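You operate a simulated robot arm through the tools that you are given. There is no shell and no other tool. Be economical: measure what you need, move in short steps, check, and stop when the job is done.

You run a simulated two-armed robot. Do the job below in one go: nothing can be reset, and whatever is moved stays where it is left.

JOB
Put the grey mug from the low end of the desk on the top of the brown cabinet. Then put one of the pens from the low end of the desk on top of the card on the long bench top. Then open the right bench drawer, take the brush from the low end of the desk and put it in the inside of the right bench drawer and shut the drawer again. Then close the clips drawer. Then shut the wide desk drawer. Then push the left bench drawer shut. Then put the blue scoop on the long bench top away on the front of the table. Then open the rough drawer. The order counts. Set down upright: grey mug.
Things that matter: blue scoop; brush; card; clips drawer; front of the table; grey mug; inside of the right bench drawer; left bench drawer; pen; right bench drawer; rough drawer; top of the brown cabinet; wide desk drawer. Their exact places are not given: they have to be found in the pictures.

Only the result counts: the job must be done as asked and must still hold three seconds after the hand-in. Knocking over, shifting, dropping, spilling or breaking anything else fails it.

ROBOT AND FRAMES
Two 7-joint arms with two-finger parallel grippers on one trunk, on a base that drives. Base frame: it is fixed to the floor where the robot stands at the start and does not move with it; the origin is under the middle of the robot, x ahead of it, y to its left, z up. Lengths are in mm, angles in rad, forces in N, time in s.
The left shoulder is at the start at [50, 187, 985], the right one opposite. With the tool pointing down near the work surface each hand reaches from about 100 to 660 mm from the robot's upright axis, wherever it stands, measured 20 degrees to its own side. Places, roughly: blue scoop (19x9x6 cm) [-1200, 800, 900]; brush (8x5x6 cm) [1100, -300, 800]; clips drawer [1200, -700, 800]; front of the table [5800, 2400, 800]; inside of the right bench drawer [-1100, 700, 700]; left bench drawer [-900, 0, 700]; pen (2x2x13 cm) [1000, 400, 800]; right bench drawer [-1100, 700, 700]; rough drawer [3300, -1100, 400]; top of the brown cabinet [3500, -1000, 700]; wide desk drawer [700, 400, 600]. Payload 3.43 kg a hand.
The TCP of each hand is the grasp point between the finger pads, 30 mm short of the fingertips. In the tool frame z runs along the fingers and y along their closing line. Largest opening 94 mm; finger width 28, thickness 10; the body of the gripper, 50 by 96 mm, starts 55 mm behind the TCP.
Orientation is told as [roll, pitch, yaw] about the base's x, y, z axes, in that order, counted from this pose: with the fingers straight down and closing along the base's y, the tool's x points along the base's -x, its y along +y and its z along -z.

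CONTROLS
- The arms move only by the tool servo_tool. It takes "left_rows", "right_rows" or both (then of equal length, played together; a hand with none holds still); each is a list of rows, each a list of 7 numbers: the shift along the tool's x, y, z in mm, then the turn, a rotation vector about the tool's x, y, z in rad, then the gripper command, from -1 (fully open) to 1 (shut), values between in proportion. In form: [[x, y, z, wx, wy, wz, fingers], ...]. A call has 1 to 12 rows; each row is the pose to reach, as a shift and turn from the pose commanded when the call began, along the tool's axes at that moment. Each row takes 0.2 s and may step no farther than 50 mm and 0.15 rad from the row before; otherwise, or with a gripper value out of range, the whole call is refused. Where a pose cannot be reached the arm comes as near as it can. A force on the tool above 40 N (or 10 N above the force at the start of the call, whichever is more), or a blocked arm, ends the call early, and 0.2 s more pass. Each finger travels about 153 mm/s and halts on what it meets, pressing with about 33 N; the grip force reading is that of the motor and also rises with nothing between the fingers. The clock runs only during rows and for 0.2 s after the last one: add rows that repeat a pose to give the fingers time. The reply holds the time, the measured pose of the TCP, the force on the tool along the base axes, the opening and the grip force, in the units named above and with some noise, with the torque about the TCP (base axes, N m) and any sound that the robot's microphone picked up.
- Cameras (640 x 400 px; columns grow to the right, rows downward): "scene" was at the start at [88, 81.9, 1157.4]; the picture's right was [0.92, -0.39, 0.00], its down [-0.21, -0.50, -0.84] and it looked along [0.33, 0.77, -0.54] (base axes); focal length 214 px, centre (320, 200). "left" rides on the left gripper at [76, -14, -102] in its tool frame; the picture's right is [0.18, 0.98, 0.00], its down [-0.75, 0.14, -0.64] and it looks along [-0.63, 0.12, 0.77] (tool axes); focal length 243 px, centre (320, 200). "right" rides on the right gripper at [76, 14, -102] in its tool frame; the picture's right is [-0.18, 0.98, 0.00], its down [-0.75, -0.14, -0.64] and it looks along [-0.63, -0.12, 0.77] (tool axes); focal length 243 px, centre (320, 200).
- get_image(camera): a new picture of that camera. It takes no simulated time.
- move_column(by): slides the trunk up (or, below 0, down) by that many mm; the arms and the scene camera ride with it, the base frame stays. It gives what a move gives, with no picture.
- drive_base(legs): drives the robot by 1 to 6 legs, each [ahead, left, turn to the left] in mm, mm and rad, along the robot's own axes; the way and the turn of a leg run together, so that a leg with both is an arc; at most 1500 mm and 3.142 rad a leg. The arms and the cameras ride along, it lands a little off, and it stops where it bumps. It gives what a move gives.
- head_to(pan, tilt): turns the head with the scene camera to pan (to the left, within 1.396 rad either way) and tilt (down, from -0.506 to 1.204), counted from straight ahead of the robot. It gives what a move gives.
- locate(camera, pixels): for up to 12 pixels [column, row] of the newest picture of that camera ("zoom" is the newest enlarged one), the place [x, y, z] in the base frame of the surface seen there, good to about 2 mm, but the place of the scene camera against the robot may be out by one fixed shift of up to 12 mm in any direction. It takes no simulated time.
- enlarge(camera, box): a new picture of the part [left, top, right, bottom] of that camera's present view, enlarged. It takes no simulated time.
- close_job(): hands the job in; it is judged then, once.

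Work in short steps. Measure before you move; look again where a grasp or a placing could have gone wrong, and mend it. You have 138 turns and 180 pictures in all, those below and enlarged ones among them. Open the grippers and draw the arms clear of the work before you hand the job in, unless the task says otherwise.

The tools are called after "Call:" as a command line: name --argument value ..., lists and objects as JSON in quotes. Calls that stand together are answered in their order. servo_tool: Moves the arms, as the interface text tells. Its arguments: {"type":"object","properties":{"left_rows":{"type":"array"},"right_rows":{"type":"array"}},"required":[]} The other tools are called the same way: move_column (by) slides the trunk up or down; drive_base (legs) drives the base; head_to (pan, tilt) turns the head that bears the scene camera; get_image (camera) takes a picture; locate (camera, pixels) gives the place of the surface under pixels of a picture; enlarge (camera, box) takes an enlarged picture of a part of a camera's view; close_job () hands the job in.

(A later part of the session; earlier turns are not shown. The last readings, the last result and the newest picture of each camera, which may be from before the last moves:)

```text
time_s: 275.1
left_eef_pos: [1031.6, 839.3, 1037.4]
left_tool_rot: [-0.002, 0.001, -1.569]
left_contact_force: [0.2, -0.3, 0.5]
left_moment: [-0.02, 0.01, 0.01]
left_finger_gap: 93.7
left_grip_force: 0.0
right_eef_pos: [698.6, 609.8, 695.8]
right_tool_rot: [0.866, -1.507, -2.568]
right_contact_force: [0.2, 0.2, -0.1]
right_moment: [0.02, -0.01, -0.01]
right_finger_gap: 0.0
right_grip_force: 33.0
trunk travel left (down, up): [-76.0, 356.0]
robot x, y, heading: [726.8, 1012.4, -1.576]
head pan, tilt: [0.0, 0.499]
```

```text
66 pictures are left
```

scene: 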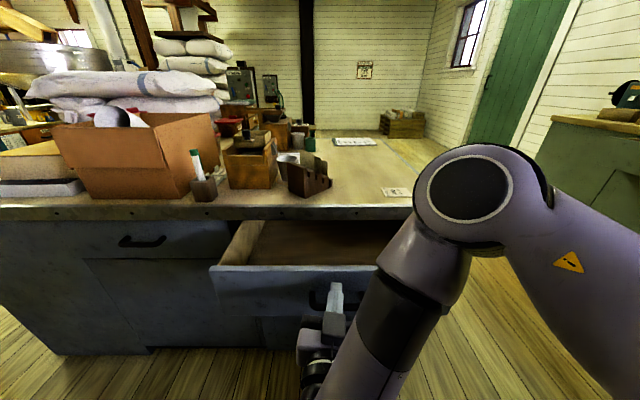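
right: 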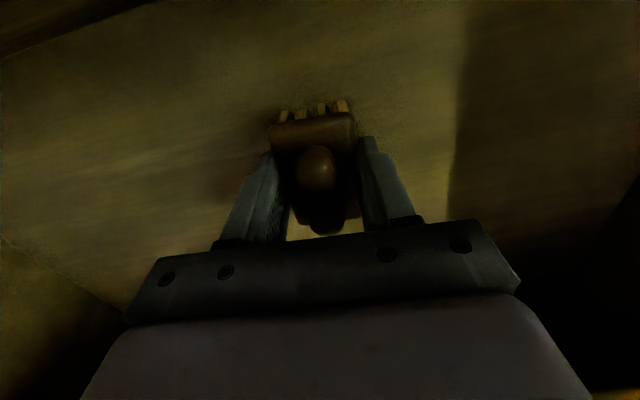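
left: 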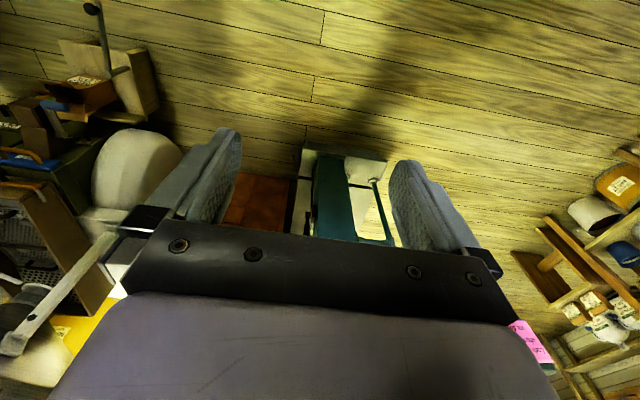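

Tips are just short of the face and above the handle. I push by driving ahead 175, then check.

Call:
drive_base --legs '[[175, 0, 0]]'

Call:
drive_base --legs '[[35, 0, 0]]'

Call:
get_image --camera "scene"

```text
time_s: 276.6
left_eef_pos: [1034.9, 666.2, 1037.7]
left_tool_rot: [-0.002, 0.002, -1.564]
left_contact_force: [1.0, -0.5, -0.9]
left_moment: [-0.02, 0.0, 0.0]
left_finger_gap: 94.1
left_grip_force: 0.1
right_eef_pos: [703.8, 433.9, 695.9]
right_tool_rot: [0.863, -1.506, -2.559]
right_contact_force: [-1.0, 0.1, -0.1]
right_moment: [0.0, -0.01, -0.03]
right_finger_gap: 0.0
right_grip_force: 32.8
trunk travel left (down, up): [-76.0, 356.0]
robot x, y, heading: [728.4, 836.4, -1.56]
head pan, tilt: [0.0, 0.499]
```

```text
time_s: 277.5
left_eef_pos: [1034.7, 643.4, 1038.1]
left_tool_rot: [-0.002, 0.003, -1.562]
left_contact_force: [-0.1, 0.5, -1.2]
left_moment: [0.01, 0.01, -0.01]
left_finger_gap: 94.1
left_grip_force: 0.0
right_eef_pos: [702.4, 415.5, 698.3]
right_tool_rot: [0.847, -1.505, -2.541]
right_contact_force: [0.9, 6.2, 3.7]
right_moment: [-0.17, 0.0, 0.02]
right_finger_gap: 0.0
right_grip_force: 33.4
trunk travel left (down, up): [-76.0, 356.0]
robot x, y, heading: [726.5, 813.5, -1.563]
head pan, tilt: [0.0, 0.499]
stopped in leg 1: the force on the tool passed its limit (the readings are from after the stop); the commanded pose is now the measured one
```

```text
65 pictures are left
```

scene: 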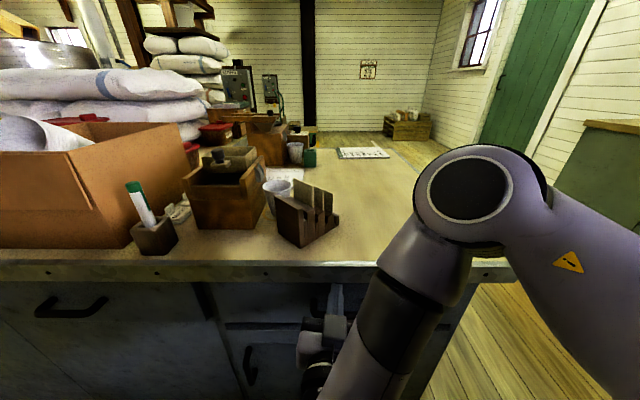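

It met resistance; I check that the face is flush with its neighbour.

Call:
locate --camera "scene" --pixels '[[150, 310], [240, 300], [270, 305], [120, 320]]'

```text
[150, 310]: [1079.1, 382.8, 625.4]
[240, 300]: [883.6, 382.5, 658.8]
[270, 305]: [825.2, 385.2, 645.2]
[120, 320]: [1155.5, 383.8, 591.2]
```

Flush (383–385). Next the left bench drawer: I back off, turn to face the bench and drive there.

Call:
drive_base --legs '[[-220, 0, 0], [0, 0, -1.578], [880, 0, 0]]'

Call:
move_column --by 60

Call:
drive_base --legs '[[0, 870, 0]]'

Call:
get_image --camera "scene"

```text
time_s: 287.3
left_eef_pos: [-330.3, 744.1, 1037.9]
left_tool_rot: [-0.004, 0.004, 3.125]
left_contact_force: [0.5, 0.2, 0.4]
left_moment: [0.01, -0.02, 0.0]
left_finger_gap: 93.8
left_grip_force: 0.0
right_eef_pos: [-550.8, 1080.5, 696.0]
right_tool_rot: [0.827, -1.503, 2.168]
right_contact_force: [-0.2, -0.3, -0.8]
right_moment: [-0.01, -0.01, 0.02]
right_finger_gap: 0.0
right_grip_force: 33.4
trunk travel left (down, up): [-76.0, 356.0]
robot x, y, heading: [-153.5, 1046.4, 3.124]
head pan, tilt: [0.0, 0.499]
```

```text
time_s: 288.3
left_eef_pos: [-329.3, 742.5, 1097.9]
left_tool_rot: [-0.003, 0.003, 3.125]
left_contact_force: [-0.6, -0.1, 0.0]
left_moment: [0.0, -0.02, 0.01]
left_finger_gap: 93.9
left_grip_force: 0.1
right_eef_pos: [-550.8, 1079.9, 756.4]
right_tool_rot: [0.82, -1.505, 2.173]
right_contact_force: [0.7, -0.7, 0.0]
right_moment: [-0.02, 0.02, 0.0]
right_finger_gap: 0.0
right_grip_force: 33.0
trunk travel left (down, up): [-136.0, 296.0]
robot x, y, heading: [-154.4, 1047.2, 3.122]
head pan, tilt: [0.0, 0.499]
```

```text
time_s: 292.9
left_eef_pos: [-350.9, -127.9, 1097.8]
left_tool_rot: [-0.004, 0.003, 3.116]
left_contact_force: [-0.3, 0.3, -0.1]
left_moment: [0.01, -0.01, 0.0]
left_finger_gap: 94.0
left_grip_force: 0.0
right_eef_pos: [-569.1, 211.5, 756.2]
right_tool_rot: [0.826, -1.504, 2.162]
right_contact_force: [-0.6, 0.3, 0.4]
right_moment: [0.03, -0.01, 0.01]
right_finger_gap: 0.0
right_grip_force: 33.1
trunk travel left (down, up): [-136.0, 296.0]
robot x, y, heading: [-177.0, 175.6, 3.114]
head pan, tilt: [0.0, 0.499]
```

```text
64 pictures are left
```

scene: 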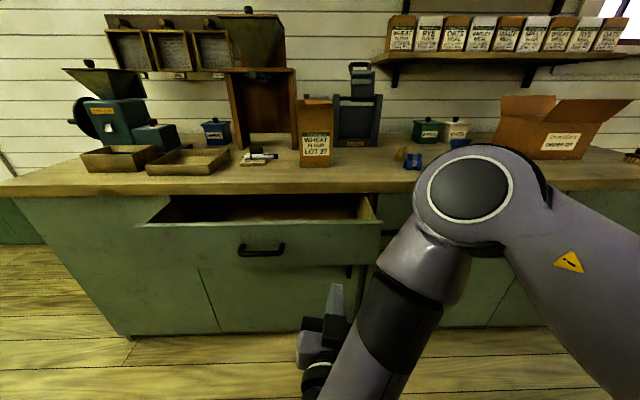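

Call:
locate --camera "scene" --pixels '[[262, 252], [240, 250], [284, 248], [160, 240], [330, 245], [260, 228], [360, 222], [140, 230], [260, 262]]'

```text
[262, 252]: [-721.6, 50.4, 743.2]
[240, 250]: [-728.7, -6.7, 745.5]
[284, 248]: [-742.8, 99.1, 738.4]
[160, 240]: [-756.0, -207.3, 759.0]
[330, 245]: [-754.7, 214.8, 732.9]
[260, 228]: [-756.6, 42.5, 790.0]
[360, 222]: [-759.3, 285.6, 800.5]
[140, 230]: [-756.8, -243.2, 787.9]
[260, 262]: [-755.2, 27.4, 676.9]
```

Handle spans y −7…99; I'll push the face at y≈135. I align and push in two drives.

Call:
drive_base --legs '[[0, 75, 0.028], [270, 0, 0]]'

Call:
drive_base --legs '[[60, 0, 0]]'

Call:
get_image --camera "scene"

```text
time_s: 295.5
left_eef_pos: [-618.0, -204.8, 1097.2]
left_tool_rot: [-0.001, 0.002, 3.136]
left_contact_force: [-0.1, -0.1, 1.3]
left_moment: [-0.02, 0.01, -0.01]
left_finger_gap: 93.9
left_grip_force: 0.0
right_eef_pos: [-842.1, 129.7, 756.7]
right_tool_rot: [0.823, -1.504, 2.184]
right_contact_force: [-0.2, 0.5, 0.0]
right_moment: [-0.01, 0.04, -0.02]
right_finger_gap: 0.0
right_grip_force: 33.4
trunk travel left (down, up): [-136.0, 296.0]
robot x, y, heading: [-443.4, 100.8, 3.136]
head pan, tilt: [0.0, 0.499]
```

```text
time_s: 296.4
left_eef_pos: [-656.2, -204.6, 1097.3]
left_tool_rot: [-0.002, 0.007, 3.138]
left_contact_force: [1.2, -0.5, -0.5]
left_moment: [-0.04, -0.02, 0.02]
left_finger_gap: 94.0
left_grip_force: 0.1
right_eef_pos: [-878.8, 128.8, 756.8]
right_tool_rot: [0.782, -1.5, 2.227]
right_contact_force: [5.5, -0.7, 2.8]
right_moment: [-0.06, 0.11, 0.02]
right_finger_gap: 0.0
right_grip_force: 33.3
trunk travel left (down, up): [-136.0, 296.0]
robot x, y, heading: [-487.1, 99.8, 3.134]
head pan, tilt: [0.0, 0.499]
stopped in leg 1: the force on the tool passed its limit (the readings are from after the stop); the commanded pose is now the measured one
```

```text
63 pictures are left
```

scene: 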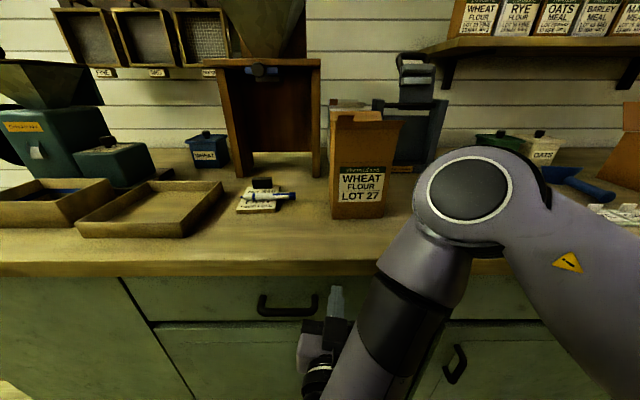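

Shut (same end position as the other), pen still on the card. Next the scoop: I back off and move right, then turn the tool down.

Call:
drive_base --legs '[[-180, 0, 0], [0, -540, 0]]'

Call:
move_column --by 120

Call:
servo_tool --right_rows '[[-5, 0, 0, 0, 0.14, 0, 0], [-10, 0, 0, 0, 0.28, 0, -1], [-15, 0, 0, 0, 0.42, 0, -1], [-20, 0, 0, 0, 0.56, 0, -1], [-25, 0, 0, 0, 0.7, 0, -1], [-30, 0, 0, 0, 0.84, 0, -1], [-35, 0, 0, 0, 0.98, 0, -1], [-40, 0, 0, 0, 1.12, 0, -1], [-50, 0, 0, 0, 1.26, 0, -1], [-60, 0, 0, 0, 1.4, 0, -1], [-70, 0, 0, 0, 1.52, 0, -1]]'

Call:
get_image --camera "scene"

```text
time_s: 300.6
left_eef_pos: [-471.3, 327.3, 1098.0]
left_tool_rot: [-0.005, 0.006, -3.135]
left_contact_force: [0.0, 0.1, 0.2]
left_moment: [0.0, 0.03, 0.02]
left_finger_gap: 93.8
left_grip_force: 0.0
right_eef_pos: [-695.6, 660.2, 756.5]
right_tool_rot: [0.767, -1.502, 2.25]
right_contact_force: [0.4, -0.7, -0.7]
right_moment: [0.01, 0.01, -0.03]
right_finger_gap: 0.0
right_grip_force: 32.6
trunk travel left (down, up): [-136.0, 296.0]
robot x, y, heading: [-300.8, 632.0, -3.14]
head pan, tilt: [0.0, 0.499]
```

```text
time_s: 302.1
left_eef_pos: [-473.7, 327.3, 1218.1]
left_tool_rot: [-0.003, 0.006, -3.136]
left_contact_force: [0.2, -0.4, 0.5]
left_moment: [-0.02, 0.03, -0.01]
left_finger_gap: 94.0
left_grip_force: 0.1
right_eef_pos: [-696.2, 659.4, 876.2]
right_tool_rot: [0.763, -1.5, 2.254]
right_contact_force: [-0.3, 0.3, 0.2]
right_moment: [-0.02, 0.04, -0.01]
right_finger_gap: 0.1
right_grip_force: 33.2
trunk travel left (down, up): [-256.0, 176.0]
robot x, y, heading: [-301.9, 632.2, -3.142]
head pan, tilt: [0.0, 0.499]
```

```text
time_s: 304.5
left_eef_pos: [-470.2, 327.8, 1217.4]
left_tool_rot: [-0.004, 0.006, -3.136]
left_contact_force: [-0.1, 0.4, 0.9]
left_moment: [0.0, 0.02, -0.04]
left_finger_gap: 94.1
left_grip_force: 0.1
right_eef_pos: [-700.8, 664.4, 943.5]
right_tool_rot: [0.049, 0.002, 3.018]
right_contact_force: [0.2, 0.1, -0.5]
right_moment: [0.01, 0.01, -0.02]
right_finger_gap: 94.0
right_grip_force: 0.0
trunk travel left (down, up): [-256.0, 176.0]
robot x, y, heading: [-301.5, 632.4, -3.136]
head pan, tilt: [0.0, 0.499]
```

```text
62 pictures are left
```

scene: 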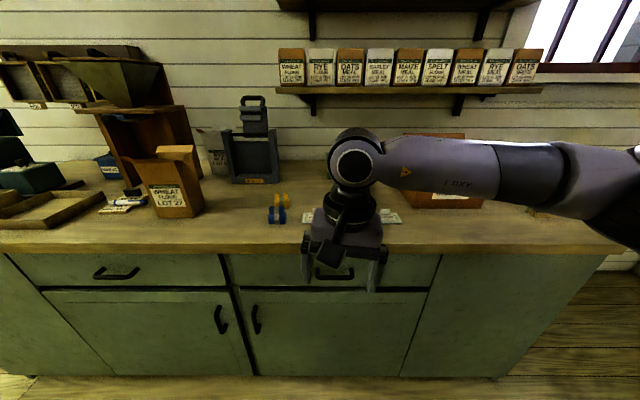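

Both drawers are shut. I raise the hand a little, then drive ahead 190 and look with the hand camera.

Call:
servo_tool --right_rows '[[0, 0, -40, 0, 0, 0, -1]]'

Call:
drive_base --legs '[[190, 0, 0]]'

Call:
get_image --camera "right"

Call:
get_image --camera "scene"

```text
time_s: 304.9
left_eef_pos: [-471.5, 327.2, 1217.1]
left_tool_rot: [-0.005, 0.005, -3.135]
left_contact_force: [0.3, -0.4, 0.1]
left_moment: [-0.02, 0.02, -0.01]
left_finger_gap: 93.9
left_grip_force: 0.0
right_eef_pos: [-699.1, 667.1, 985.5]
right_tool_rot: [0.049, 0.0, 3.017]
right_contact_force: [0.6, -0.8, 1.1]
right_moment: [-0.01, -0.04, 0.0]
right_finger_gap: 94.2
right_grip_force: 0.1
trunk travel left (down, up): [-256.0, 176.0]
robot x, y, heading: [-301.2, 635.0, -3.135]
head pan, tilt: [0.0, 0.499]
```

```text
time_s: 306.5
left_eef_pos: [-662.6, 327.4, 1219.0]
left_tool_rot: [-0.004, 0.005, -3.139]
left_contact_force: [-0.6, 0.2, 0.2]
left_moment: [0.0, -0.03, 0.03]
left_finger_gap: 94.0
left_grip_force: 0.0
right_eef_pos: [-888.7, 668.5, 983.6]
right_tool_rot: [0.048, 0.0, 3.016]
right_contact_force: [-0.1, -0.2, 0.6]
right_moment: [-0.01, -0.02, -0.01]
right_finger_gap: 94.0
right_grip_force: 0.1
trunk travel left (down, up): [-256.0, 176.0]
robot x, y, heading: [-487.5, 632.2, -3.143]
head pan, tilt: [0.0, 0.499]
```

```text
61 pictures are left
```

right: 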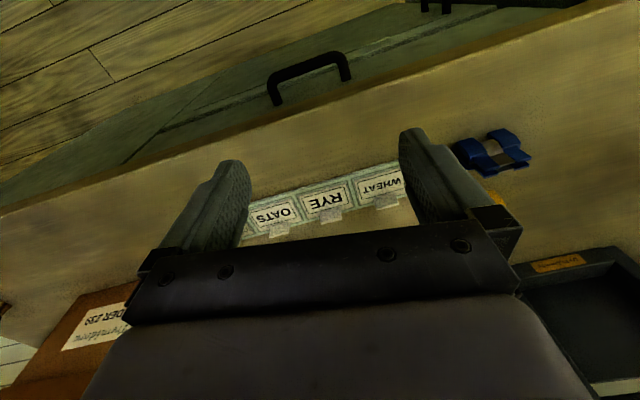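

```text
60 pictures are left
```

scene: 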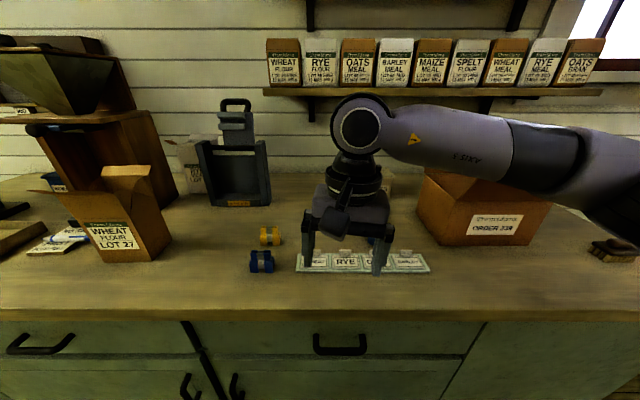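

The scoop is hidden behind the hand; I shift the hand left 130 for a view.

Call:
servo_tool --right_rows '[[20, 45, -20, 0, 0, 0, -1], [40, 90, -30, 0, 0, 0, -1], [60, 135, -30, 0, 0, 0, -1]]'

Call:
enlarge --camera "scene" --box '[270, 150, 450, 290]'

```text
refused: row 1 steps farther than a row can; nothing moved
```

```text
2.86 times, centred on (360, 220) of scene
```

zoom: 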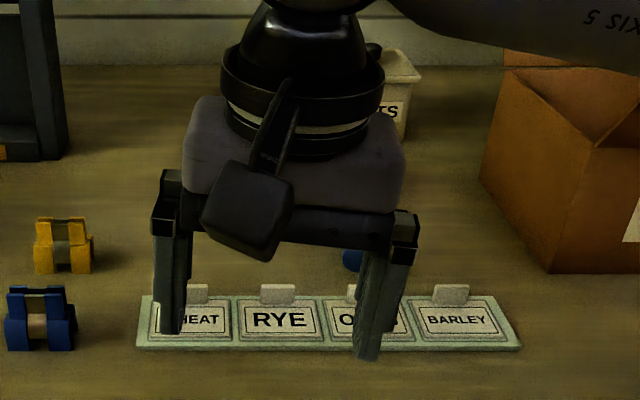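

Call:
servo_tool --right_rows '[[15, 40, -15, 0, 0, 0, -1], [30, 80, -25, 0, 0, 0, -1], [45, 120, -30, 0, 0, 0, -1], [60, 155, -30, 0, 0, 0, -1]]'

Call:
enlarge --camera "scene" --box '[290, 150, 450, 275]'

```text
time_s: 307.5
left_eef_pos: [-660.0, 327.0, 1217.7]
left_tool_rot: [-0.004, 0.004, -3.139]
left_contact_force: [0.9, -0.4, 0.1]
left_moment: [0.03, 0.01, -0.03]
left_finger_gap: 94.1
left_grip_force: 0.1
right_eef_pos: [-847.6, 504.1, 1022.3]
right_tool_rot: [0.047, 0.0, 3.014]
right_contact_force: [0.7, -0.4, 0.5]
right_moment: [0.03, 0.01, -0.01]
right_finger_gap: 94.2
right_grip_force: 0.1
trunk travel left (down, up): [-256.0, 176.0]
robot x, y, heading: [-486.2, 636.0, -3.139]
head pan, tilt: [0.0, 0.499]
```

```text
3.20 times, centred on (370, 212) of scene
```

zoom: 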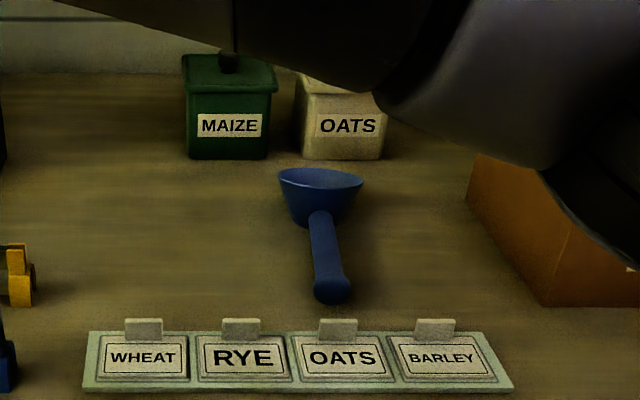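

Scoop clear now; I locate its handle, bowl and the seed-card strip.

Call:
locate --camera "zoom" --pixels '[[320, 230], [328, 265], [333, 293], [283, 180], [358, 184], [320, 170], [312, 200], [322, 250], [338, 325], [400, 270], [240, 325], [490, 220]]'

```text
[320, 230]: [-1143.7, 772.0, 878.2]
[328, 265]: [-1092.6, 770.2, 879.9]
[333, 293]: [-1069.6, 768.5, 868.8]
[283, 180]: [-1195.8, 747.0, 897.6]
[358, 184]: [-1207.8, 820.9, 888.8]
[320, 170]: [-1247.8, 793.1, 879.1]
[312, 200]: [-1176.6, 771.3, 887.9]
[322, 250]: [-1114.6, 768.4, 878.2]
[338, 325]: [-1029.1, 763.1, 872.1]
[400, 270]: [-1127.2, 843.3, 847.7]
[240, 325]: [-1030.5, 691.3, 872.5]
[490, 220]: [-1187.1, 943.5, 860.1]
```

Handle runs along x from −1070 to −1145 at y≈770, top ≈871. I drive 30 mm ahead and bring the hand over it.

Call:
drive_base --legs '[[30, 0, 0]]'

Call:
servo_tool --right_rows '[[-30, -30, 0, 0, 0, 0, -1], [-60, -60, 0, 0, 0, 0, -1], [-90, -90, 10, 0, 0, 0, -1], [-120, -119, 20, 0, 0, 0, -1], [-150, -149, 30, 0, 0, 0, -1], [-180, -178, 40, 0, 0, 0, -1], [-210, -208, 50, 0, 0, 0, -1], [-240, -238, 60, 0, 0, 0, -1]]'

Call:
get_image --camera "right"

```text
time_s: 308.3
left_eef_pos: [-692.1, 327.8, 1217.6]
left_tool_rot: [-0.003, 0.006, -3.138]
left_contact_force: [-0.1, -0.3, -0.4]
left_moment: [-0.01, 0.02, -0.05]
left_finger_gap: 94.1
left_grip_force: 0.0
right_eef_pos: [-877.9, 506.6, 1023.0]
right_tool_rot: [0.048, 0.001, 3.016]
right_contact_force: [0.6, 0.2, -0.6]
right_moment: [0.04, -0.04, 0.0]
right_finger_gap: 93.8
right_grip_force: 0.1
trunk travel left (down, up): [-256.0, 176.0]
robot x, y, heading: [-524.5, 632.1, -3.139]
head pan, tilt: [0.0, 0.499]
```

```text
time_s: 310.1
left_eef_pos: [-689.4, 327.4, 1218.0]
left_tool_rot: [-0.005, 0.004, -3.139]
left_contact_force: [-0.4, 1.0, -1.5]
left_moment: [-0.01, 0.01, 0.02]
left_finger_gap: 93.9
left_grip_force: 0.0
right_eef_pos: [-1087.0, 771.3, 950.5]
right_tool_rot: [0.047, -0.001, 3.015]
right_contact_force: [-0.1, -0.3, -0.3]
right_moment: [-0.01, 0.03, 0.01]
right_finger_gap: 94.1
right_grip_force: 0.0
trunk travel left (down, up): [-256.0, 176.0]
robot x, y, heading: [-524.0, 632.0, -3.14]
head pan, tilt: [0.0, 0.499]
```

```text
57 pictures are left
```

right: 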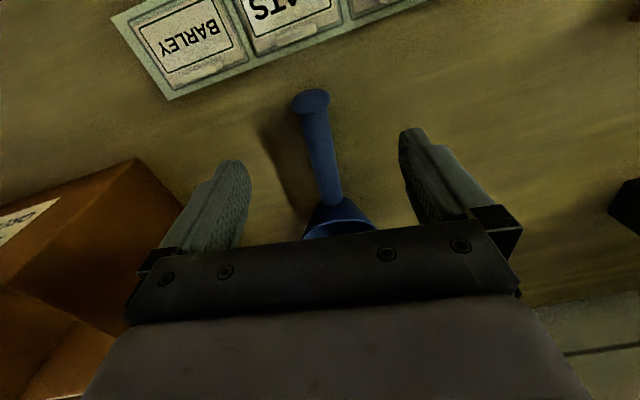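

Call:
locate --camera "right" --pixels '[[311, 100], [316, 130], [322, 160], [330, 195], [306, 150], [332, 150], [340, 225], [250, 100], [165, 200]]'

```text
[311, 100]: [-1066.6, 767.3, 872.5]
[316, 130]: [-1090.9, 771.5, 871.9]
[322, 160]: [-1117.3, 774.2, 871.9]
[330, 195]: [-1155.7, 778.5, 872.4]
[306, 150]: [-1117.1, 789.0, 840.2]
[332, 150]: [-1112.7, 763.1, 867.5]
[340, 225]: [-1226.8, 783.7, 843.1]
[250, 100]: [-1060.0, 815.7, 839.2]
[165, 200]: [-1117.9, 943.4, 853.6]
```

Handle top z≈872, aligned with the tool. I go to (−1120,775), descend to TCP 875 and close.

Call:
servo_tool --right_rows '[[-20, 0, 10, 0, 0, 0, -0.6], [-33, 0, 35, 0, 0, 0, -0.4], [-33, 0, 60, 0, 0, 0, -0.4], [-33, 0, 74, 0, 0, 0, -0.4], [-33, 0, 74, 0, 0, 0, -0.4], [-33, 0, 74, 0, 0, 0, 1], [-33, 0, 74, 0, 0, 0, 1], [-33, 0, 74, 0, 0, 0, 1]]'

Call:
get_image --camera "right"

```text
time_s: 311.9
left_eef_pos: [-690.9, 327.1, 1218.1]
left_tool_rot: [-0.003, 0.005, -3.137]
left_contact_force: [-0.3, 0.2, -0.3]
left_moment: [0.0, -0.02, 0.02]
left_finger_gap: 94.0
left_grip_force: 0.1
right_eef_pos: [-1119.8, 770.9, 878.3]
right_tool_rot: [0.05, 0.001, 3.017]
right_contact_force: [-0.7, 0.2, -0.1]
right_moment: [0.0, -0.05, -0.03]
right_finger_gap: 21.6
right_grip_force: 33.2
trunk travel left (down, up): [-256.0, 176.0]
robot x, y, heading: [-522.4, 631.7, -3.139]
head pan, tilt: [0.0, 0.499]
```

```text
56 pictures are left
```

right: 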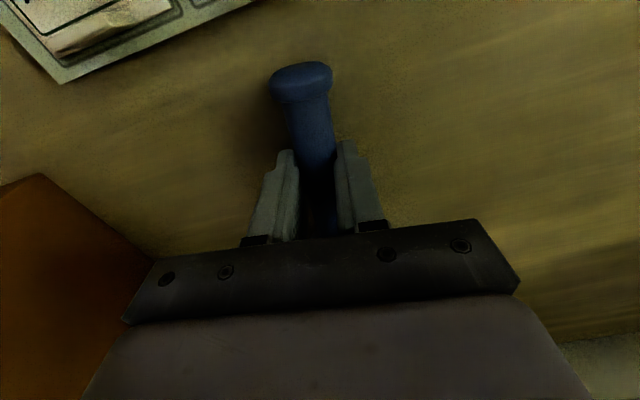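

Gripped (21.6 mm). I lift 120 and draw back over the bench edge.

Call:
servo_tool --right_rows '[[0, 0, -30, 0, 0, 0, 1], [0, 0, -70, 0, 0, 0, 1], [0, 0, -110, 0, 0, 0, 1], [10, 0, -130, 0, 0, 0, 1], [50, 0, -130, 0, 0, 0, 1], [95, 0, -130, 0, 0, 0, 1], [140, 0, -130, 0, 0, 0, 1], [185, 0, -130, 0, 0, 0, 1], [225, 0, -130, 0, 0, 0, 1]]'

Call:
get_image --camera "scene"

```text
time_s: 313.9
left_eef_pos: [-691.0, 327.3, 1217.8]
left_tool_rot: [-0.005, 0.006, -3.139]
left_contact_force: [0.3, 0.3, -0.1]
left_moment: [-0.03, 0.02, -0.01]
left_finger_gap: 94.1
left_grip_force: 0.1
right_eef_pos: [-897.1, 749.5, 1008.5]
right_tool_rot: [0.05, 0.0, 3.012]
right_contact_force: [0.3, -1.4, -0.5]
right_moment: [-0.02, -0.04, -0.02]
right_finger_gap: 21.5
right_grip_force: 32.6
trunk travel left (down, up): [-256.0, 176.0]
robot x, y, heading: [-524.5, 634.8, -3.142]
head pan, tilt: [0.0, 0.499]
```

```text
55 pictures are left
```

scene: 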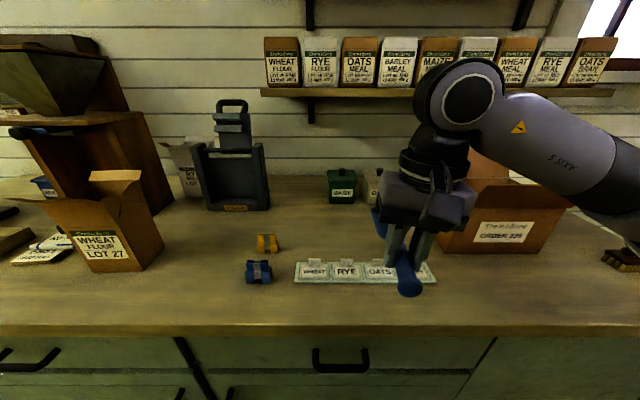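

I back off from the bench and turn round to face the room, then look along the lane.

Call:
drive_base --legs '[[-380, 0, 0], [0, 0, -3.14], [0, 560, 0]]'

Call:
head_to --pan 0.1 --tilt 0.3

Call:
get_image --camera "scene"

Call:
enlarge --camera "scene" --box '[200, 60, 420, 200]'

```text
time_s: 326.4
left_eef_pos: [33.0, 1487.0, 1217.8]
left_tool_rot: [-0.003, 0.005, 0.011]
left_contact_force: [0.6, 0.8, 0.6]
left_moment: [-0.02, -0.01, 0.04]
left_finger_gap: 93.9
left_grip_force: 0.1
right_eef_pos: [242.2, 1066.9, 1010.3]
right_tool_rot: [0.051, -0.001, -0.12]
right_contact_force: [-0.2, -0.1, -1.0]
right_moment: [-0.02, 0.06, 0.02]
right_finger_gap: 21.9
right_grip_force: 32.9
trunk travel left (down, up): [-256.0, 176.0]
robot x, y, heading: [-134.9, 1180.6, 0.012]
head pan, tilt: [0.0, 0.499]
```

```text
time_s: 327.2
left_eef_pos: [32.2, 1488.0, 1218.1]
left_tool_rot: [-0.003, 0.004, 0.012]
left_contact_force: [0.7, -0.3, -0.5]
left_moment: [-0.01, 0.02, -0.01]
left_finger_gap: 94.1
left_grip_force: 0.0
right_eef_pos: [242.6, 1067.0, 1010.8]
right_tool_rot: [0.047, 0.001, -0.119]
right_contact_force: [0.4, 0.2, -0.3]
right_moment: [-0.02, 0.04, -0.01]
right_finger_gap: 21.5
right_grip_force: 32.7
trunk travel left (down, up): [-256.0, 176.0]
robot x, y, heading: [-137.4, 1182.0, 0.002]
head pan, tilt: [0.099, 0.3]
```

```text
54 pictures are left
```

scene: 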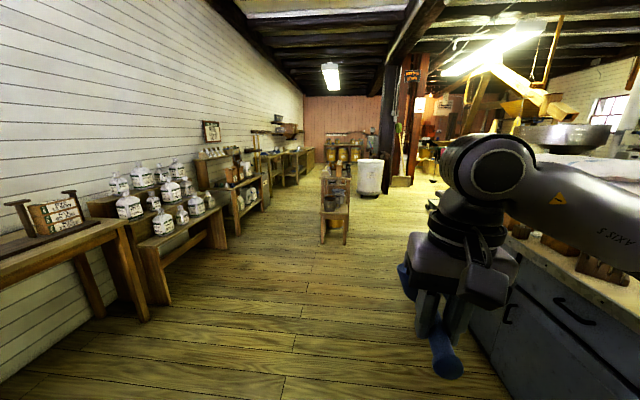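

```text
2.86 times, centred on (310, 130) of scene
```

zoom: 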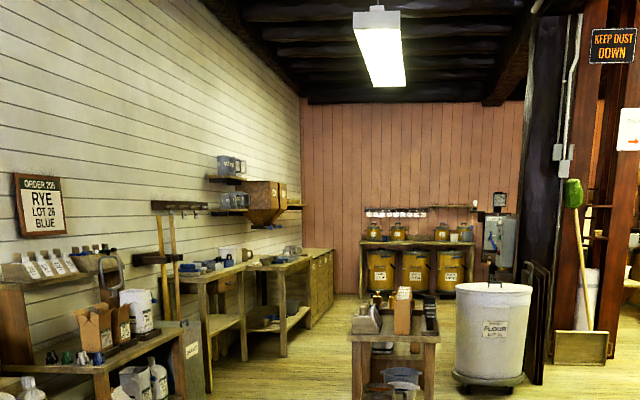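

I locate tables along the left wall and obstacles in the lane.

Call:
locate --camera "zoom" --pixels '[[210, 280], [240, 265], [255, 330], [285, 265], [310, 255], [280, 350], [335, 280], [390, 320], [370, 385], [495, 370], [420, 245], [130, 380]]'

```text
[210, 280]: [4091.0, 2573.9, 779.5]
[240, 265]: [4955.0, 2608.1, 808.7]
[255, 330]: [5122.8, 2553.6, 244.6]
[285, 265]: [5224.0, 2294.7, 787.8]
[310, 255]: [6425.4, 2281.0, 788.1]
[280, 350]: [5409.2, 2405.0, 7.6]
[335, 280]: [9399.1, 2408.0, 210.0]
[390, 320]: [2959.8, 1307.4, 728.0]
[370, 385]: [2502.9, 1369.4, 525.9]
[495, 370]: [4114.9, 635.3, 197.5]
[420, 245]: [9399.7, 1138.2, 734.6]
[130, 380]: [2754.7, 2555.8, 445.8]
```

I measure the lane edges: shelf fronts and trolley sides.

Call:
locate --camera "scene" --pixels '[[143, 315], [225, 235], [165, 300], [240, 215], [265, 195], [321, 238], [347, 240], [350, 180], [322, 215], [130, 235], [220, 215], [356, 195]]'

```text
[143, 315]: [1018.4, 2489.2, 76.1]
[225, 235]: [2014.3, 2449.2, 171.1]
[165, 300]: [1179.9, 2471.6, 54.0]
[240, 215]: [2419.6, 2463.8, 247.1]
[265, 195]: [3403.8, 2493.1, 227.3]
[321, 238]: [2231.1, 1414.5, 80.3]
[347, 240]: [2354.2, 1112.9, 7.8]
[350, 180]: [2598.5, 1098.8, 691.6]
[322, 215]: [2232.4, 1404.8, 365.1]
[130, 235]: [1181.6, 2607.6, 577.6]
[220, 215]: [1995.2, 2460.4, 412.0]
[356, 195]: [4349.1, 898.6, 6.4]
```

The lane between y 1415 and 2450 is wide; I drive left to y≈1900 and ahead along it.

Call:
drive_base --legs '[[0, 710, 0], [1500, 0, 0], [1500, 0, 0]]'

Call:
head_to --pan 0.3 --tilt 0.3

Call:
get_image --camera "scene"

```text
time_s: 345.2
left_eef_pos: [3052.3, 2225.2, 1217.0]
left_tool_rot: [-0.003, 0.005, -0.001]
left_contact_force: [-0.5, 0.1, 0.1]
left_moment: [-0.01, -0.01, 0.0]
left_finger_gap: 94.0
left_grip_force: 0.1
right_eef_pos: [3257.8, 1801.4, 1008.9]
right_tool_rot: [0.049, 0.0, -0.133]
right_contact_force: [-0.3, 0.1, -0.4]
right_moment: [-0.01, 0.05, -0.01]
right_finger_gap: 21.6
right_grip_force: 33.2
trunk travel left (down, up): [-256.0, 176.0]
robot x, y, heading: [2879.9, 1920.8, -0.009]
head pan, tilt: [0.099, 0.3]
```

```text
time_s: 346.0
left_eef_pos: [3053.9, 2226.0, 1218.3]
left_tool_rot: [-0.002, 0.006, -0.002]
left_contact_force: [-0.6, -0.4, 0.8]
left_moment: [-0.03, 0.02, 0.01]
left_finger_gap: 93.9
left_grip_force: 0.0
right_eef_pos: [3256.3, 1803.1, 1010.0]
right_tool_rot: [0.049, -0.001, -0.133]
right_contact_force: [0.1, -0.6, -1.3]
right_moment: [0.02, 0.02, -0.01]
right_finger_gap: 21.8
right_grip_force: 33.2
trunk travel left (down, up): [-256.0, 176.0]
robot x, y, heading: [2881.2, 1919.8, -0.003]
head pan, tilt: [0.3, 0.3]
```

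```text
52 pictures are left
```

scene: 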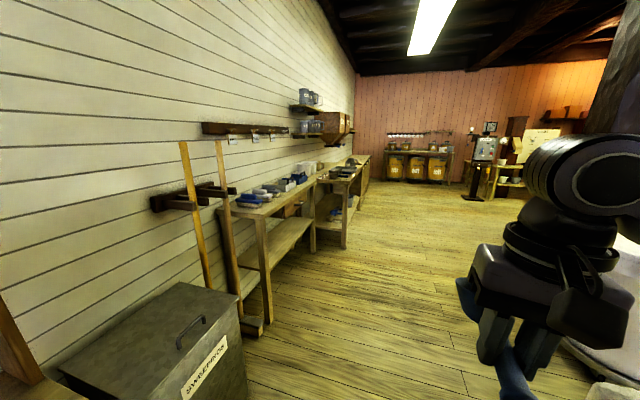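

Call:
enlarge --camera "scene" --box '[210, 130, 390, 260]'

Call:
locate --camera "scene" --pixels '[[265, 215], [312, 185], [350, 178], [368, 158], [345, 248], [270, 322], [240, 300], [320, 182], [310, 250]]'

```text
3.08 times, centred on (300, 195) of scene
```

zoom: 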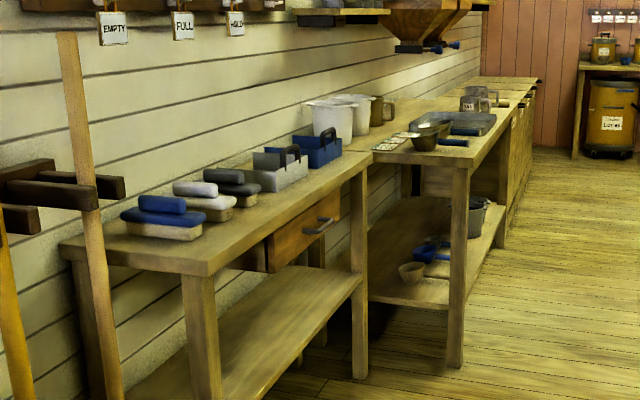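

```text
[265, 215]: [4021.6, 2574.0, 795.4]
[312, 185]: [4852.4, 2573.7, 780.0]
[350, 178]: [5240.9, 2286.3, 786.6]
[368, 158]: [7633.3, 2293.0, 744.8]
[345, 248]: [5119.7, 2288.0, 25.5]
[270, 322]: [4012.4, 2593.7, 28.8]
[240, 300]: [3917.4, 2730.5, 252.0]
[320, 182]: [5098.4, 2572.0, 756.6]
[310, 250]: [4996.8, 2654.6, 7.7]
```

The second table (x≈5100–6100, front edge y≈2286) is the target. I drive at y≈1800 to x≈5650 and turn to face it.

Call:
drive_base --legs '[[0, -150, 0], [1400, 0, 0], [1370, 0, 0], [0, 0, 1.57]]'

Call:
head_to --pan 0.0 --tilt 0.6

Call:
get_image --camera "scene"

```text
time_s: 349.7
left_eef_pos: [3320.9, 2080.6, 1218.8]
left_tool_rot: [-0.003, 0.004, -0.04]
left_contact_force: [-0.6, 0.9, 0.2]
left_moment: [-0.01, 0.05, 0.01]
left_finger_gap: 93.9
left_grip_force: 0.0
right_eef_pos: [3508.8, 1648.2, 1009.6]
right_tool_rot: [0.05, 0.0, -0.171]
right_contact_force: [-0.2, -0.6, -0.6]
right_moment: [0.01, 0.08, 0.01]
right_finger_gap: 21.6
right_grip_force: 33.6
trunk travel left (down, up): [-256.0, 176.0]
robot x, y, heading: [3131.1, 1782.5, -0.042]
head pan, tilt: [0.3, 0.3]
stopped in leg 2: the robot was blocked; the commanded pose is now the measured one
```

```text
time_s: 350.5
left_eef_pos: [3321.3, 2079.4, 1218.7]
left_tool_rot: [-0.004, 0.005, -0.042]
left_contact_force: [0.0, 0.5, 0.0]
left_moment: [0.0, 0.0, 0.01]
left_finger_gap: 94.3
left_grip_force: 0.0
right_eef_pos: [3508.2, 1648.3, 1010.1]
right_tool_rot: [0.048, 0.0, -0.171]
right_contact_force: [0.1, 0.1, -1.7]
right_moment: [-0.01, 0.06, -0.01]
right_finger_gap: 21.7
right_grip_force: 33.0
trunk travel left (down, up): [-256.0, 176.0]
robot x, y, heading: [3138.0, 1785.1, -0.048]
head pan, tilt: [0.0, 0.6]
```

```text
50 pictures are left
```

scene: 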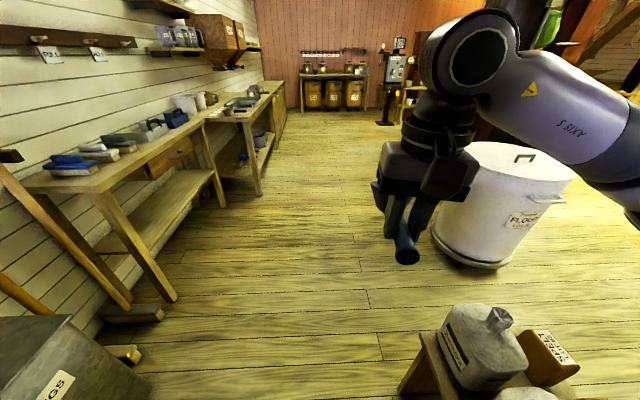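

Blocked — likely by the stand at lower right (430,370). I measure it.

Call:
locate --camera "scene" --pixels '[[405, 388], [425, 345], [480, 330], [545, 350], [470, 265], [130, 370], [175, 300]]'

Call:
head_to --pan -0.5 --tilt 0.95

Call:
get_image --camera "scene"

```text
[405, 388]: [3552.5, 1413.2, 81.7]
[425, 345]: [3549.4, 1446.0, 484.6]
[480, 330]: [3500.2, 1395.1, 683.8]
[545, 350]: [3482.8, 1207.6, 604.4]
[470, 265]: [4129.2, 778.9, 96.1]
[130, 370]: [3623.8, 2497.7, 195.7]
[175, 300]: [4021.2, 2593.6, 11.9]
```

```text
time_s: 351.4
left_eef_pos: [3321.6, 2079.5, 1217.8]
left_tool_rot: [-0.004, 0.006, -0.041]
left_contact_force: [0.5, 0.0, -0.5]
left_moment: [0.02, -0.02, 0.0]
left_finger_gap: 93.8
left_grip_force: 0.0
right_eef_pos: [3508.4, 1648.9, 1010.7]
right_tool_rot: [0.048, 0.0, -0.169]
right_contact_force: [0.4, -0.8, -0.5]
right_moment: [-0.02, 0.05, -0.01]
right_finger_gap: 21.8
right_grip_force: 32.8
trunk travel left (down, up): [-256.0, 176.0]
robot x, y, heading: [3136.4, 1783.3, -0.044]
head pan, tilt: [-0.499, 0.949]
```

```text
49 pictures are left
```

scene: 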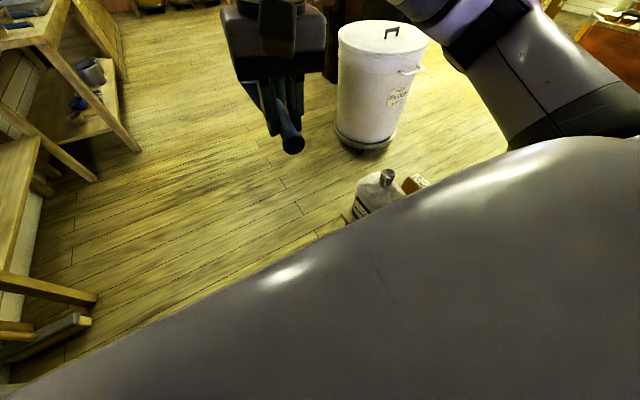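

The base side grazed the trolley edge (y≈1455). I move left 120, straighten and go ahead.

Call:
drive_base --legs '[[0, 120, 0.044], [700, 0, 0]]'

Call:
drive_base --legs '[[0, -110, 0], [1000, 0, 0], [860, 0, 0], [0, 0, 1.57]]'

Call:
head_to --pan 0.0 --tilt 0.6

Call:
get_image --camera "scene"

```text
time_s: 356.0
left_eef_pos: [3990.3, 2216.5, 1217.8]
left_tool_rot: [-0.003, 0.006, 0.016]
left_contact_force: [-0.8, 0.3, 0.2]
left_moment: [0.0, 0.03, 0.01]
left_finger_gap: 94.0
left_grip_force: 0.1
right_eef_pos: [4201.9, 1797.0, 1010.5]
right_tool_rot: [0.049, 0.0, -0.113]
right_contact_force: [-0.5, 0.2, -1.4]
right_moment: [0.03, 0.03, -0.06]
right_finger_gap: 21.7
right_grip_force: 33.0
trunk travel left (down, up): [-256.0, 176.0]
robot x, y, heading: [3820.9, 1906.0, 0.011]
head pan, tilt: [-0.499, 0.949]
```

```text
time_s: 370.0
left_eef_pos: [5360.8, 2000.0, 1218.0]
left_tool_rot: [-0.004, 0.005, 1.634]
left_contact_force: [-0.3, -0.8, 0.2]
left_moment: [0.01, 0.02, 0.01]
left_finger_gap: 93.8
left_grip_force: 0.0
right_eef_pos: [5769.0, 2231.1, 1010.4]
right_tool_rot: [0.048, 0.001, 1.503]
right_contact_force: [0.1, 0.3, -1.3]
right_moment: [-0.04, 0.01, 0.02]
right_finger_gap: 21.4
right_grip_force: 32.9
trunk travel left (down, up): [-256.0, 176.0]
robot x, y, heading: [5676.0, 1842.8, 1.635]
head pan, tilt: [-0.499, 0.949]
```

```text
time_s: 370.9
left_eef_pos: [5359.0, 1999.7, 1217.9]
left_tool_rot: [-0.004, 0.006, 1.633]
left_contact_force: [0.2, -0.1, 0.6]
left_moment: [-0.01, -0.04, -0.01]
left_finger_gap: 94.0
left_grip_force: 0.1
right_eef_pos: [5769.0, 2232.0, 1009.4]
right_tool_rot: [0.05, -0.001, 1.502]
right_contact_force: [0.7, 0.6, -0.7]
right_moment: [-0.02, 0.02, -0.02]
right_finger_gap: 21.8
right_grip_force: 33.3
trunk travel left (down, up): [-256.0, 176.0]
robot x, y, heading: [5676.8, 1846.5, 1.631]
head pan, tilt: [0.0, 0.6]
```

```text
48 pictures are left
```

scene: 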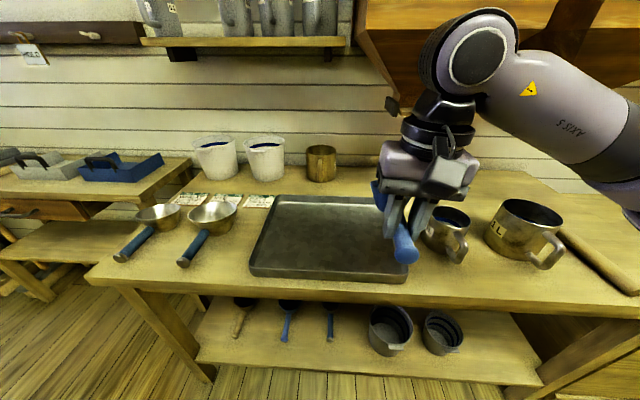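

I measure the free front area around the tray and mugs.

Call:
locate --camera "scene" --pixels '[[400, 302], [330, 278], [250, 272], [412, 275], [455, 262], [430, 240], [545, 268], [600, 285], [500, 290], [480, 270], [440, 290], [130, 250]]'

Call:
get_image --camera "right"

```text
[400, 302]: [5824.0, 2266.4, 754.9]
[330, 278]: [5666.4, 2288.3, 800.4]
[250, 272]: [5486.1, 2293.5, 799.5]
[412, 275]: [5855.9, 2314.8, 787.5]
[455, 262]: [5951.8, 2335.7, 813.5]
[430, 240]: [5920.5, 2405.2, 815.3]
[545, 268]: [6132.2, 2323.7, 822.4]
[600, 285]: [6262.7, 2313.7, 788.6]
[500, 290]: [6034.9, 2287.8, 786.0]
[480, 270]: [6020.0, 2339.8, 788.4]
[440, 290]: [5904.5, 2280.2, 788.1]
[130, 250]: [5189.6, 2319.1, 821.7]
```

```text
47 pictures are left
```

right: 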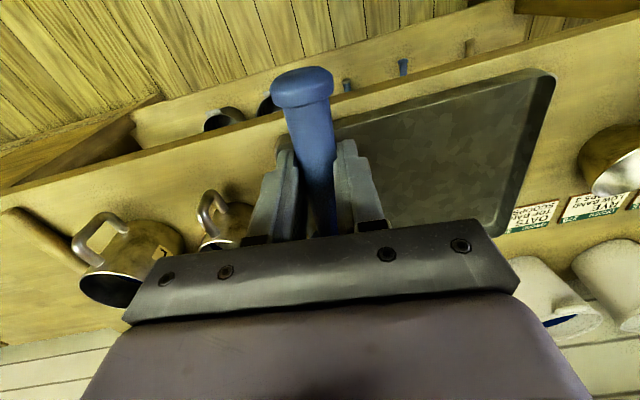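

I draw the hand back and look again at the free spots.

Call:
servo_tool --right_rows '[[20, -40, 0, 0, 0, 0, 1], [40, -80, 0, 0, 0, 0, 1], [60, -120, 0, 0, 0, 0, 1], [80, -160, 0, 0, 0, 0, 1]]'

Call:
head_to --pan -0.15 --tilt 0.7

Call:
get_image --camera "scene"

```text
time_s: 371.9
left_eef_pos: [5360.7, 1999.5, 1217.3]
left_tool_rot: [-0.003, 0.006, 1.633]
left_contact_force: [0.5, 0.0, 0.5]
left_moment: [-0.02, 0.01, 0.0]
left_finger_gap: 94.2
left_grip_force: 0.0
right_eef_pos: [5922.8, 2139.0, 1001.9]
right_tool_rot: [0.048, 0.0, 1.502]
right_contact_force: [-0.1, 0.3, -0.4]
right_moment: [-0.05, 0.02, -0.01]
right_finger_gap: 21.7
right_grip_force: 32.6
trunk travel left (down, up): [-256.0, 176.0]
robot x, y, heading: [5673.4, 1846.2, 1.629]
head pan, tilt: [0.0, 0.6]
```

```text
time_s: 372.6
left_eef_pos: [5360.3, 1999.5, 1217.5]
left_tool_rot: [-0.004, 0.004, 1.633]
left_contact_force: [0.1, -0.6, 0.0]
left_moment: [0.02, -0.01, -0.07]
left_finger_gap: 93.9
left_grip_force: 0.1
right_eef_pos: [5922.4, 2139.3, 1001.7]
right_tool_rot: [0.05, 0.0, 1.503]
right_contact_force: [-1.0, 0.3, -0.6]
right_moment: [-0.01, 0.0, -0.02]
right_finger_gap: 21.5
right_grip_force: 32.9
trunk travel left (down, up): [-256.0, 176.0]
robot x, y, heading: [5674.3, 1846.3, 1.629]
head pan, tilt: [-0.15, 0.7]
```

```text
46 pictures are left
```

scene: 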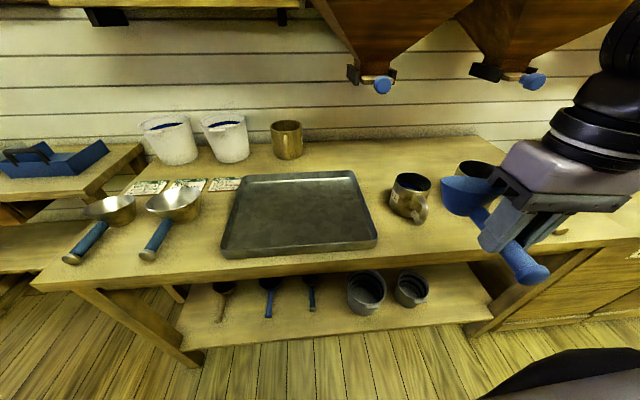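

I measure the gap around tray and mug again.

Call:
locate --camera "scene" --pixels '[[376, 238], [353, 178], [392, 210], [428, 215], [400, 255], [440, 245], [225, 250], [150, 258], [240, 180], [200, 215], [480, 145], [380, 190]]'

Call:
enlarge --camera "scene" --box '[340, 130, 560, 280]'

```text
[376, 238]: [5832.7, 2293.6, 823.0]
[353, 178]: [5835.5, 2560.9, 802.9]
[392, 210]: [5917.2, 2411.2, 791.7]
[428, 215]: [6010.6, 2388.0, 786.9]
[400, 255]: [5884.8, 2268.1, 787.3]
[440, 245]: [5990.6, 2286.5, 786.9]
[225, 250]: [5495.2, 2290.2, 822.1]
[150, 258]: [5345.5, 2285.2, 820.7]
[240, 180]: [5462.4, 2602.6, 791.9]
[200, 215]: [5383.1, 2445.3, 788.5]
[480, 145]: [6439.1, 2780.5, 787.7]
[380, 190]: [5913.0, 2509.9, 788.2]
```

```text
2.67 times, centred on (450, 205) of scene
```

zoom: 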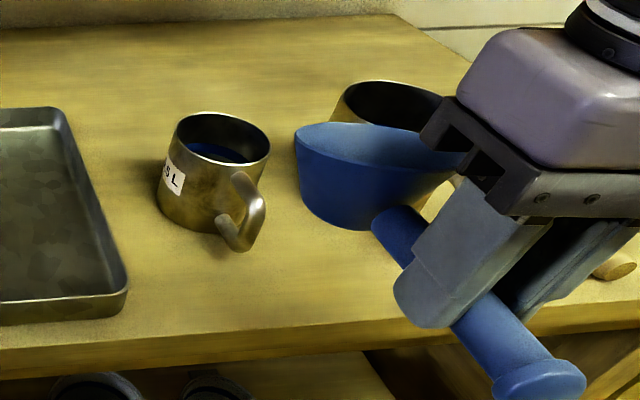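

The free front spot nearest the middle is right of the tray, in front of the mug: bowl at ≈(5885,2330) with the handle slanting front-right. I reposition the base to about (6168,1827), heading 2.2.

Call:
drive_base --legs '[[-45, 0, 0], [0, -490, 0], [0, 0, 0.57]]'

Call:
head_to --pan 0.0 --tilt 0.7

Call:
get_image --camera "scene"

```text
time_s: 377.6
left_eef_pos: [5821.4, 1792.3, 1217.2]
left_tool_rot: [-0.003, 0.007, 2.195]
left_contact_force: [0.2, -0.3, 0.8]
left_moment: [0.01, 0.0, -0.01]
left_finger_gap: 93.7
left_grip_force: 0.1
right_eef_pos: [6220.8, 2211.0, 1001.9]
right_tool_rot: [0.048, 0.0, 2.067]
right_contact_force: [0.0, -0.1, -0.1]
right_moment: [-0.04, -0.05, 0.02]
right_finger_gap: 21.9
right_grip_force: 32.9
trunk travel left (down, up): [-256.0, 176.0]
robot x, y, heading: [6173.0, 1836.0, 2.193]
head pan, tilt: [-0.15, 0.7]
```

```text
time_s: 378.3
left_eef_pos: [5822.0, 1790.2, 1217.8]
left_tool_rot: [-0.004, 0.004, 2.194]
left_contact_force: [0.5, -0.4, -0.3]
left_moment: [0.01, 0.0, 0.0]
left_finger_gap: 94.0
left_grip_force: 0.0
right_eef_pos: [6221.4, 2210.8, 1000.5]
right_tool_rot: [0.05, 0.001, 2.067]
right_contact_force: [0.0, 0.5, -0.6]
right_moment: [-0.08, -0.02, -0.04]
right_finger_gap: 21.5
right_grip_force: 33.5
trunk travel left (down, up): [-256.0, 176.0]
robot x, y, heading: [6173.9, 1833.9, 2.192]
head pan, tilt: [0.0, 0.7]
```

```text
44 pictures are left
```

scene: 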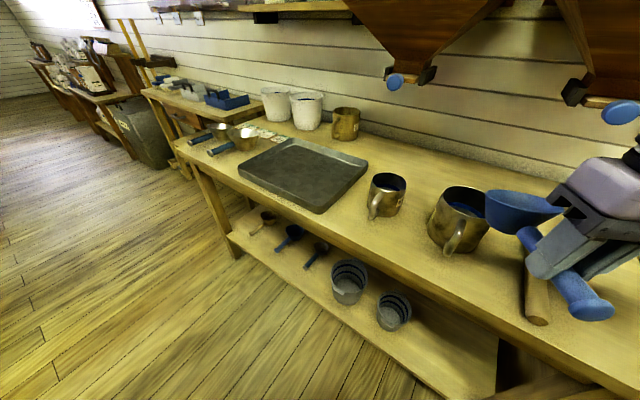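

Now I measure precisely: mug, its handle, tray corner, pot and edge.

Call:
enlarge --camera "scene" --box '[290, 140, 500, 290]'

Call:
locate --camera "scene" --pixels '[[322, 211], [366, 165], [372, 216], [373, 200], [395, 212], [405, 190], [388, 178], [340, 222], [450, 250], [435, 225], [400, 262], [360, 200]]'

```text
2.67 times, centred on (395, 215) of scene
```

zoom: 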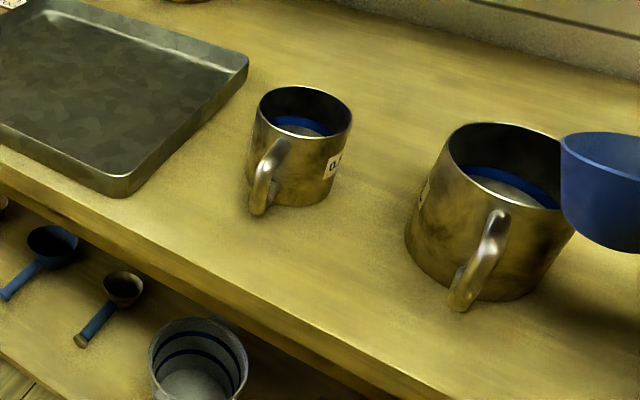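

```text
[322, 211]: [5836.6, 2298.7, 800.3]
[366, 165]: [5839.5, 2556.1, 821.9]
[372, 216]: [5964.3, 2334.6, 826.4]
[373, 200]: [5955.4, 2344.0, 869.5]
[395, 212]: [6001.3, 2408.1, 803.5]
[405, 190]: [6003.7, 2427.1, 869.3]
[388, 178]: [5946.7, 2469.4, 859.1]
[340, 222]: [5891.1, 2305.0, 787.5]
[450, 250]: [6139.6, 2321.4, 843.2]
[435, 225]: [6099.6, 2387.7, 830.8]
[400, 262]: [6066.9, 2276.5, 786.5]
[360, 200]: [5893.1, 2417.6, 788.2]
```

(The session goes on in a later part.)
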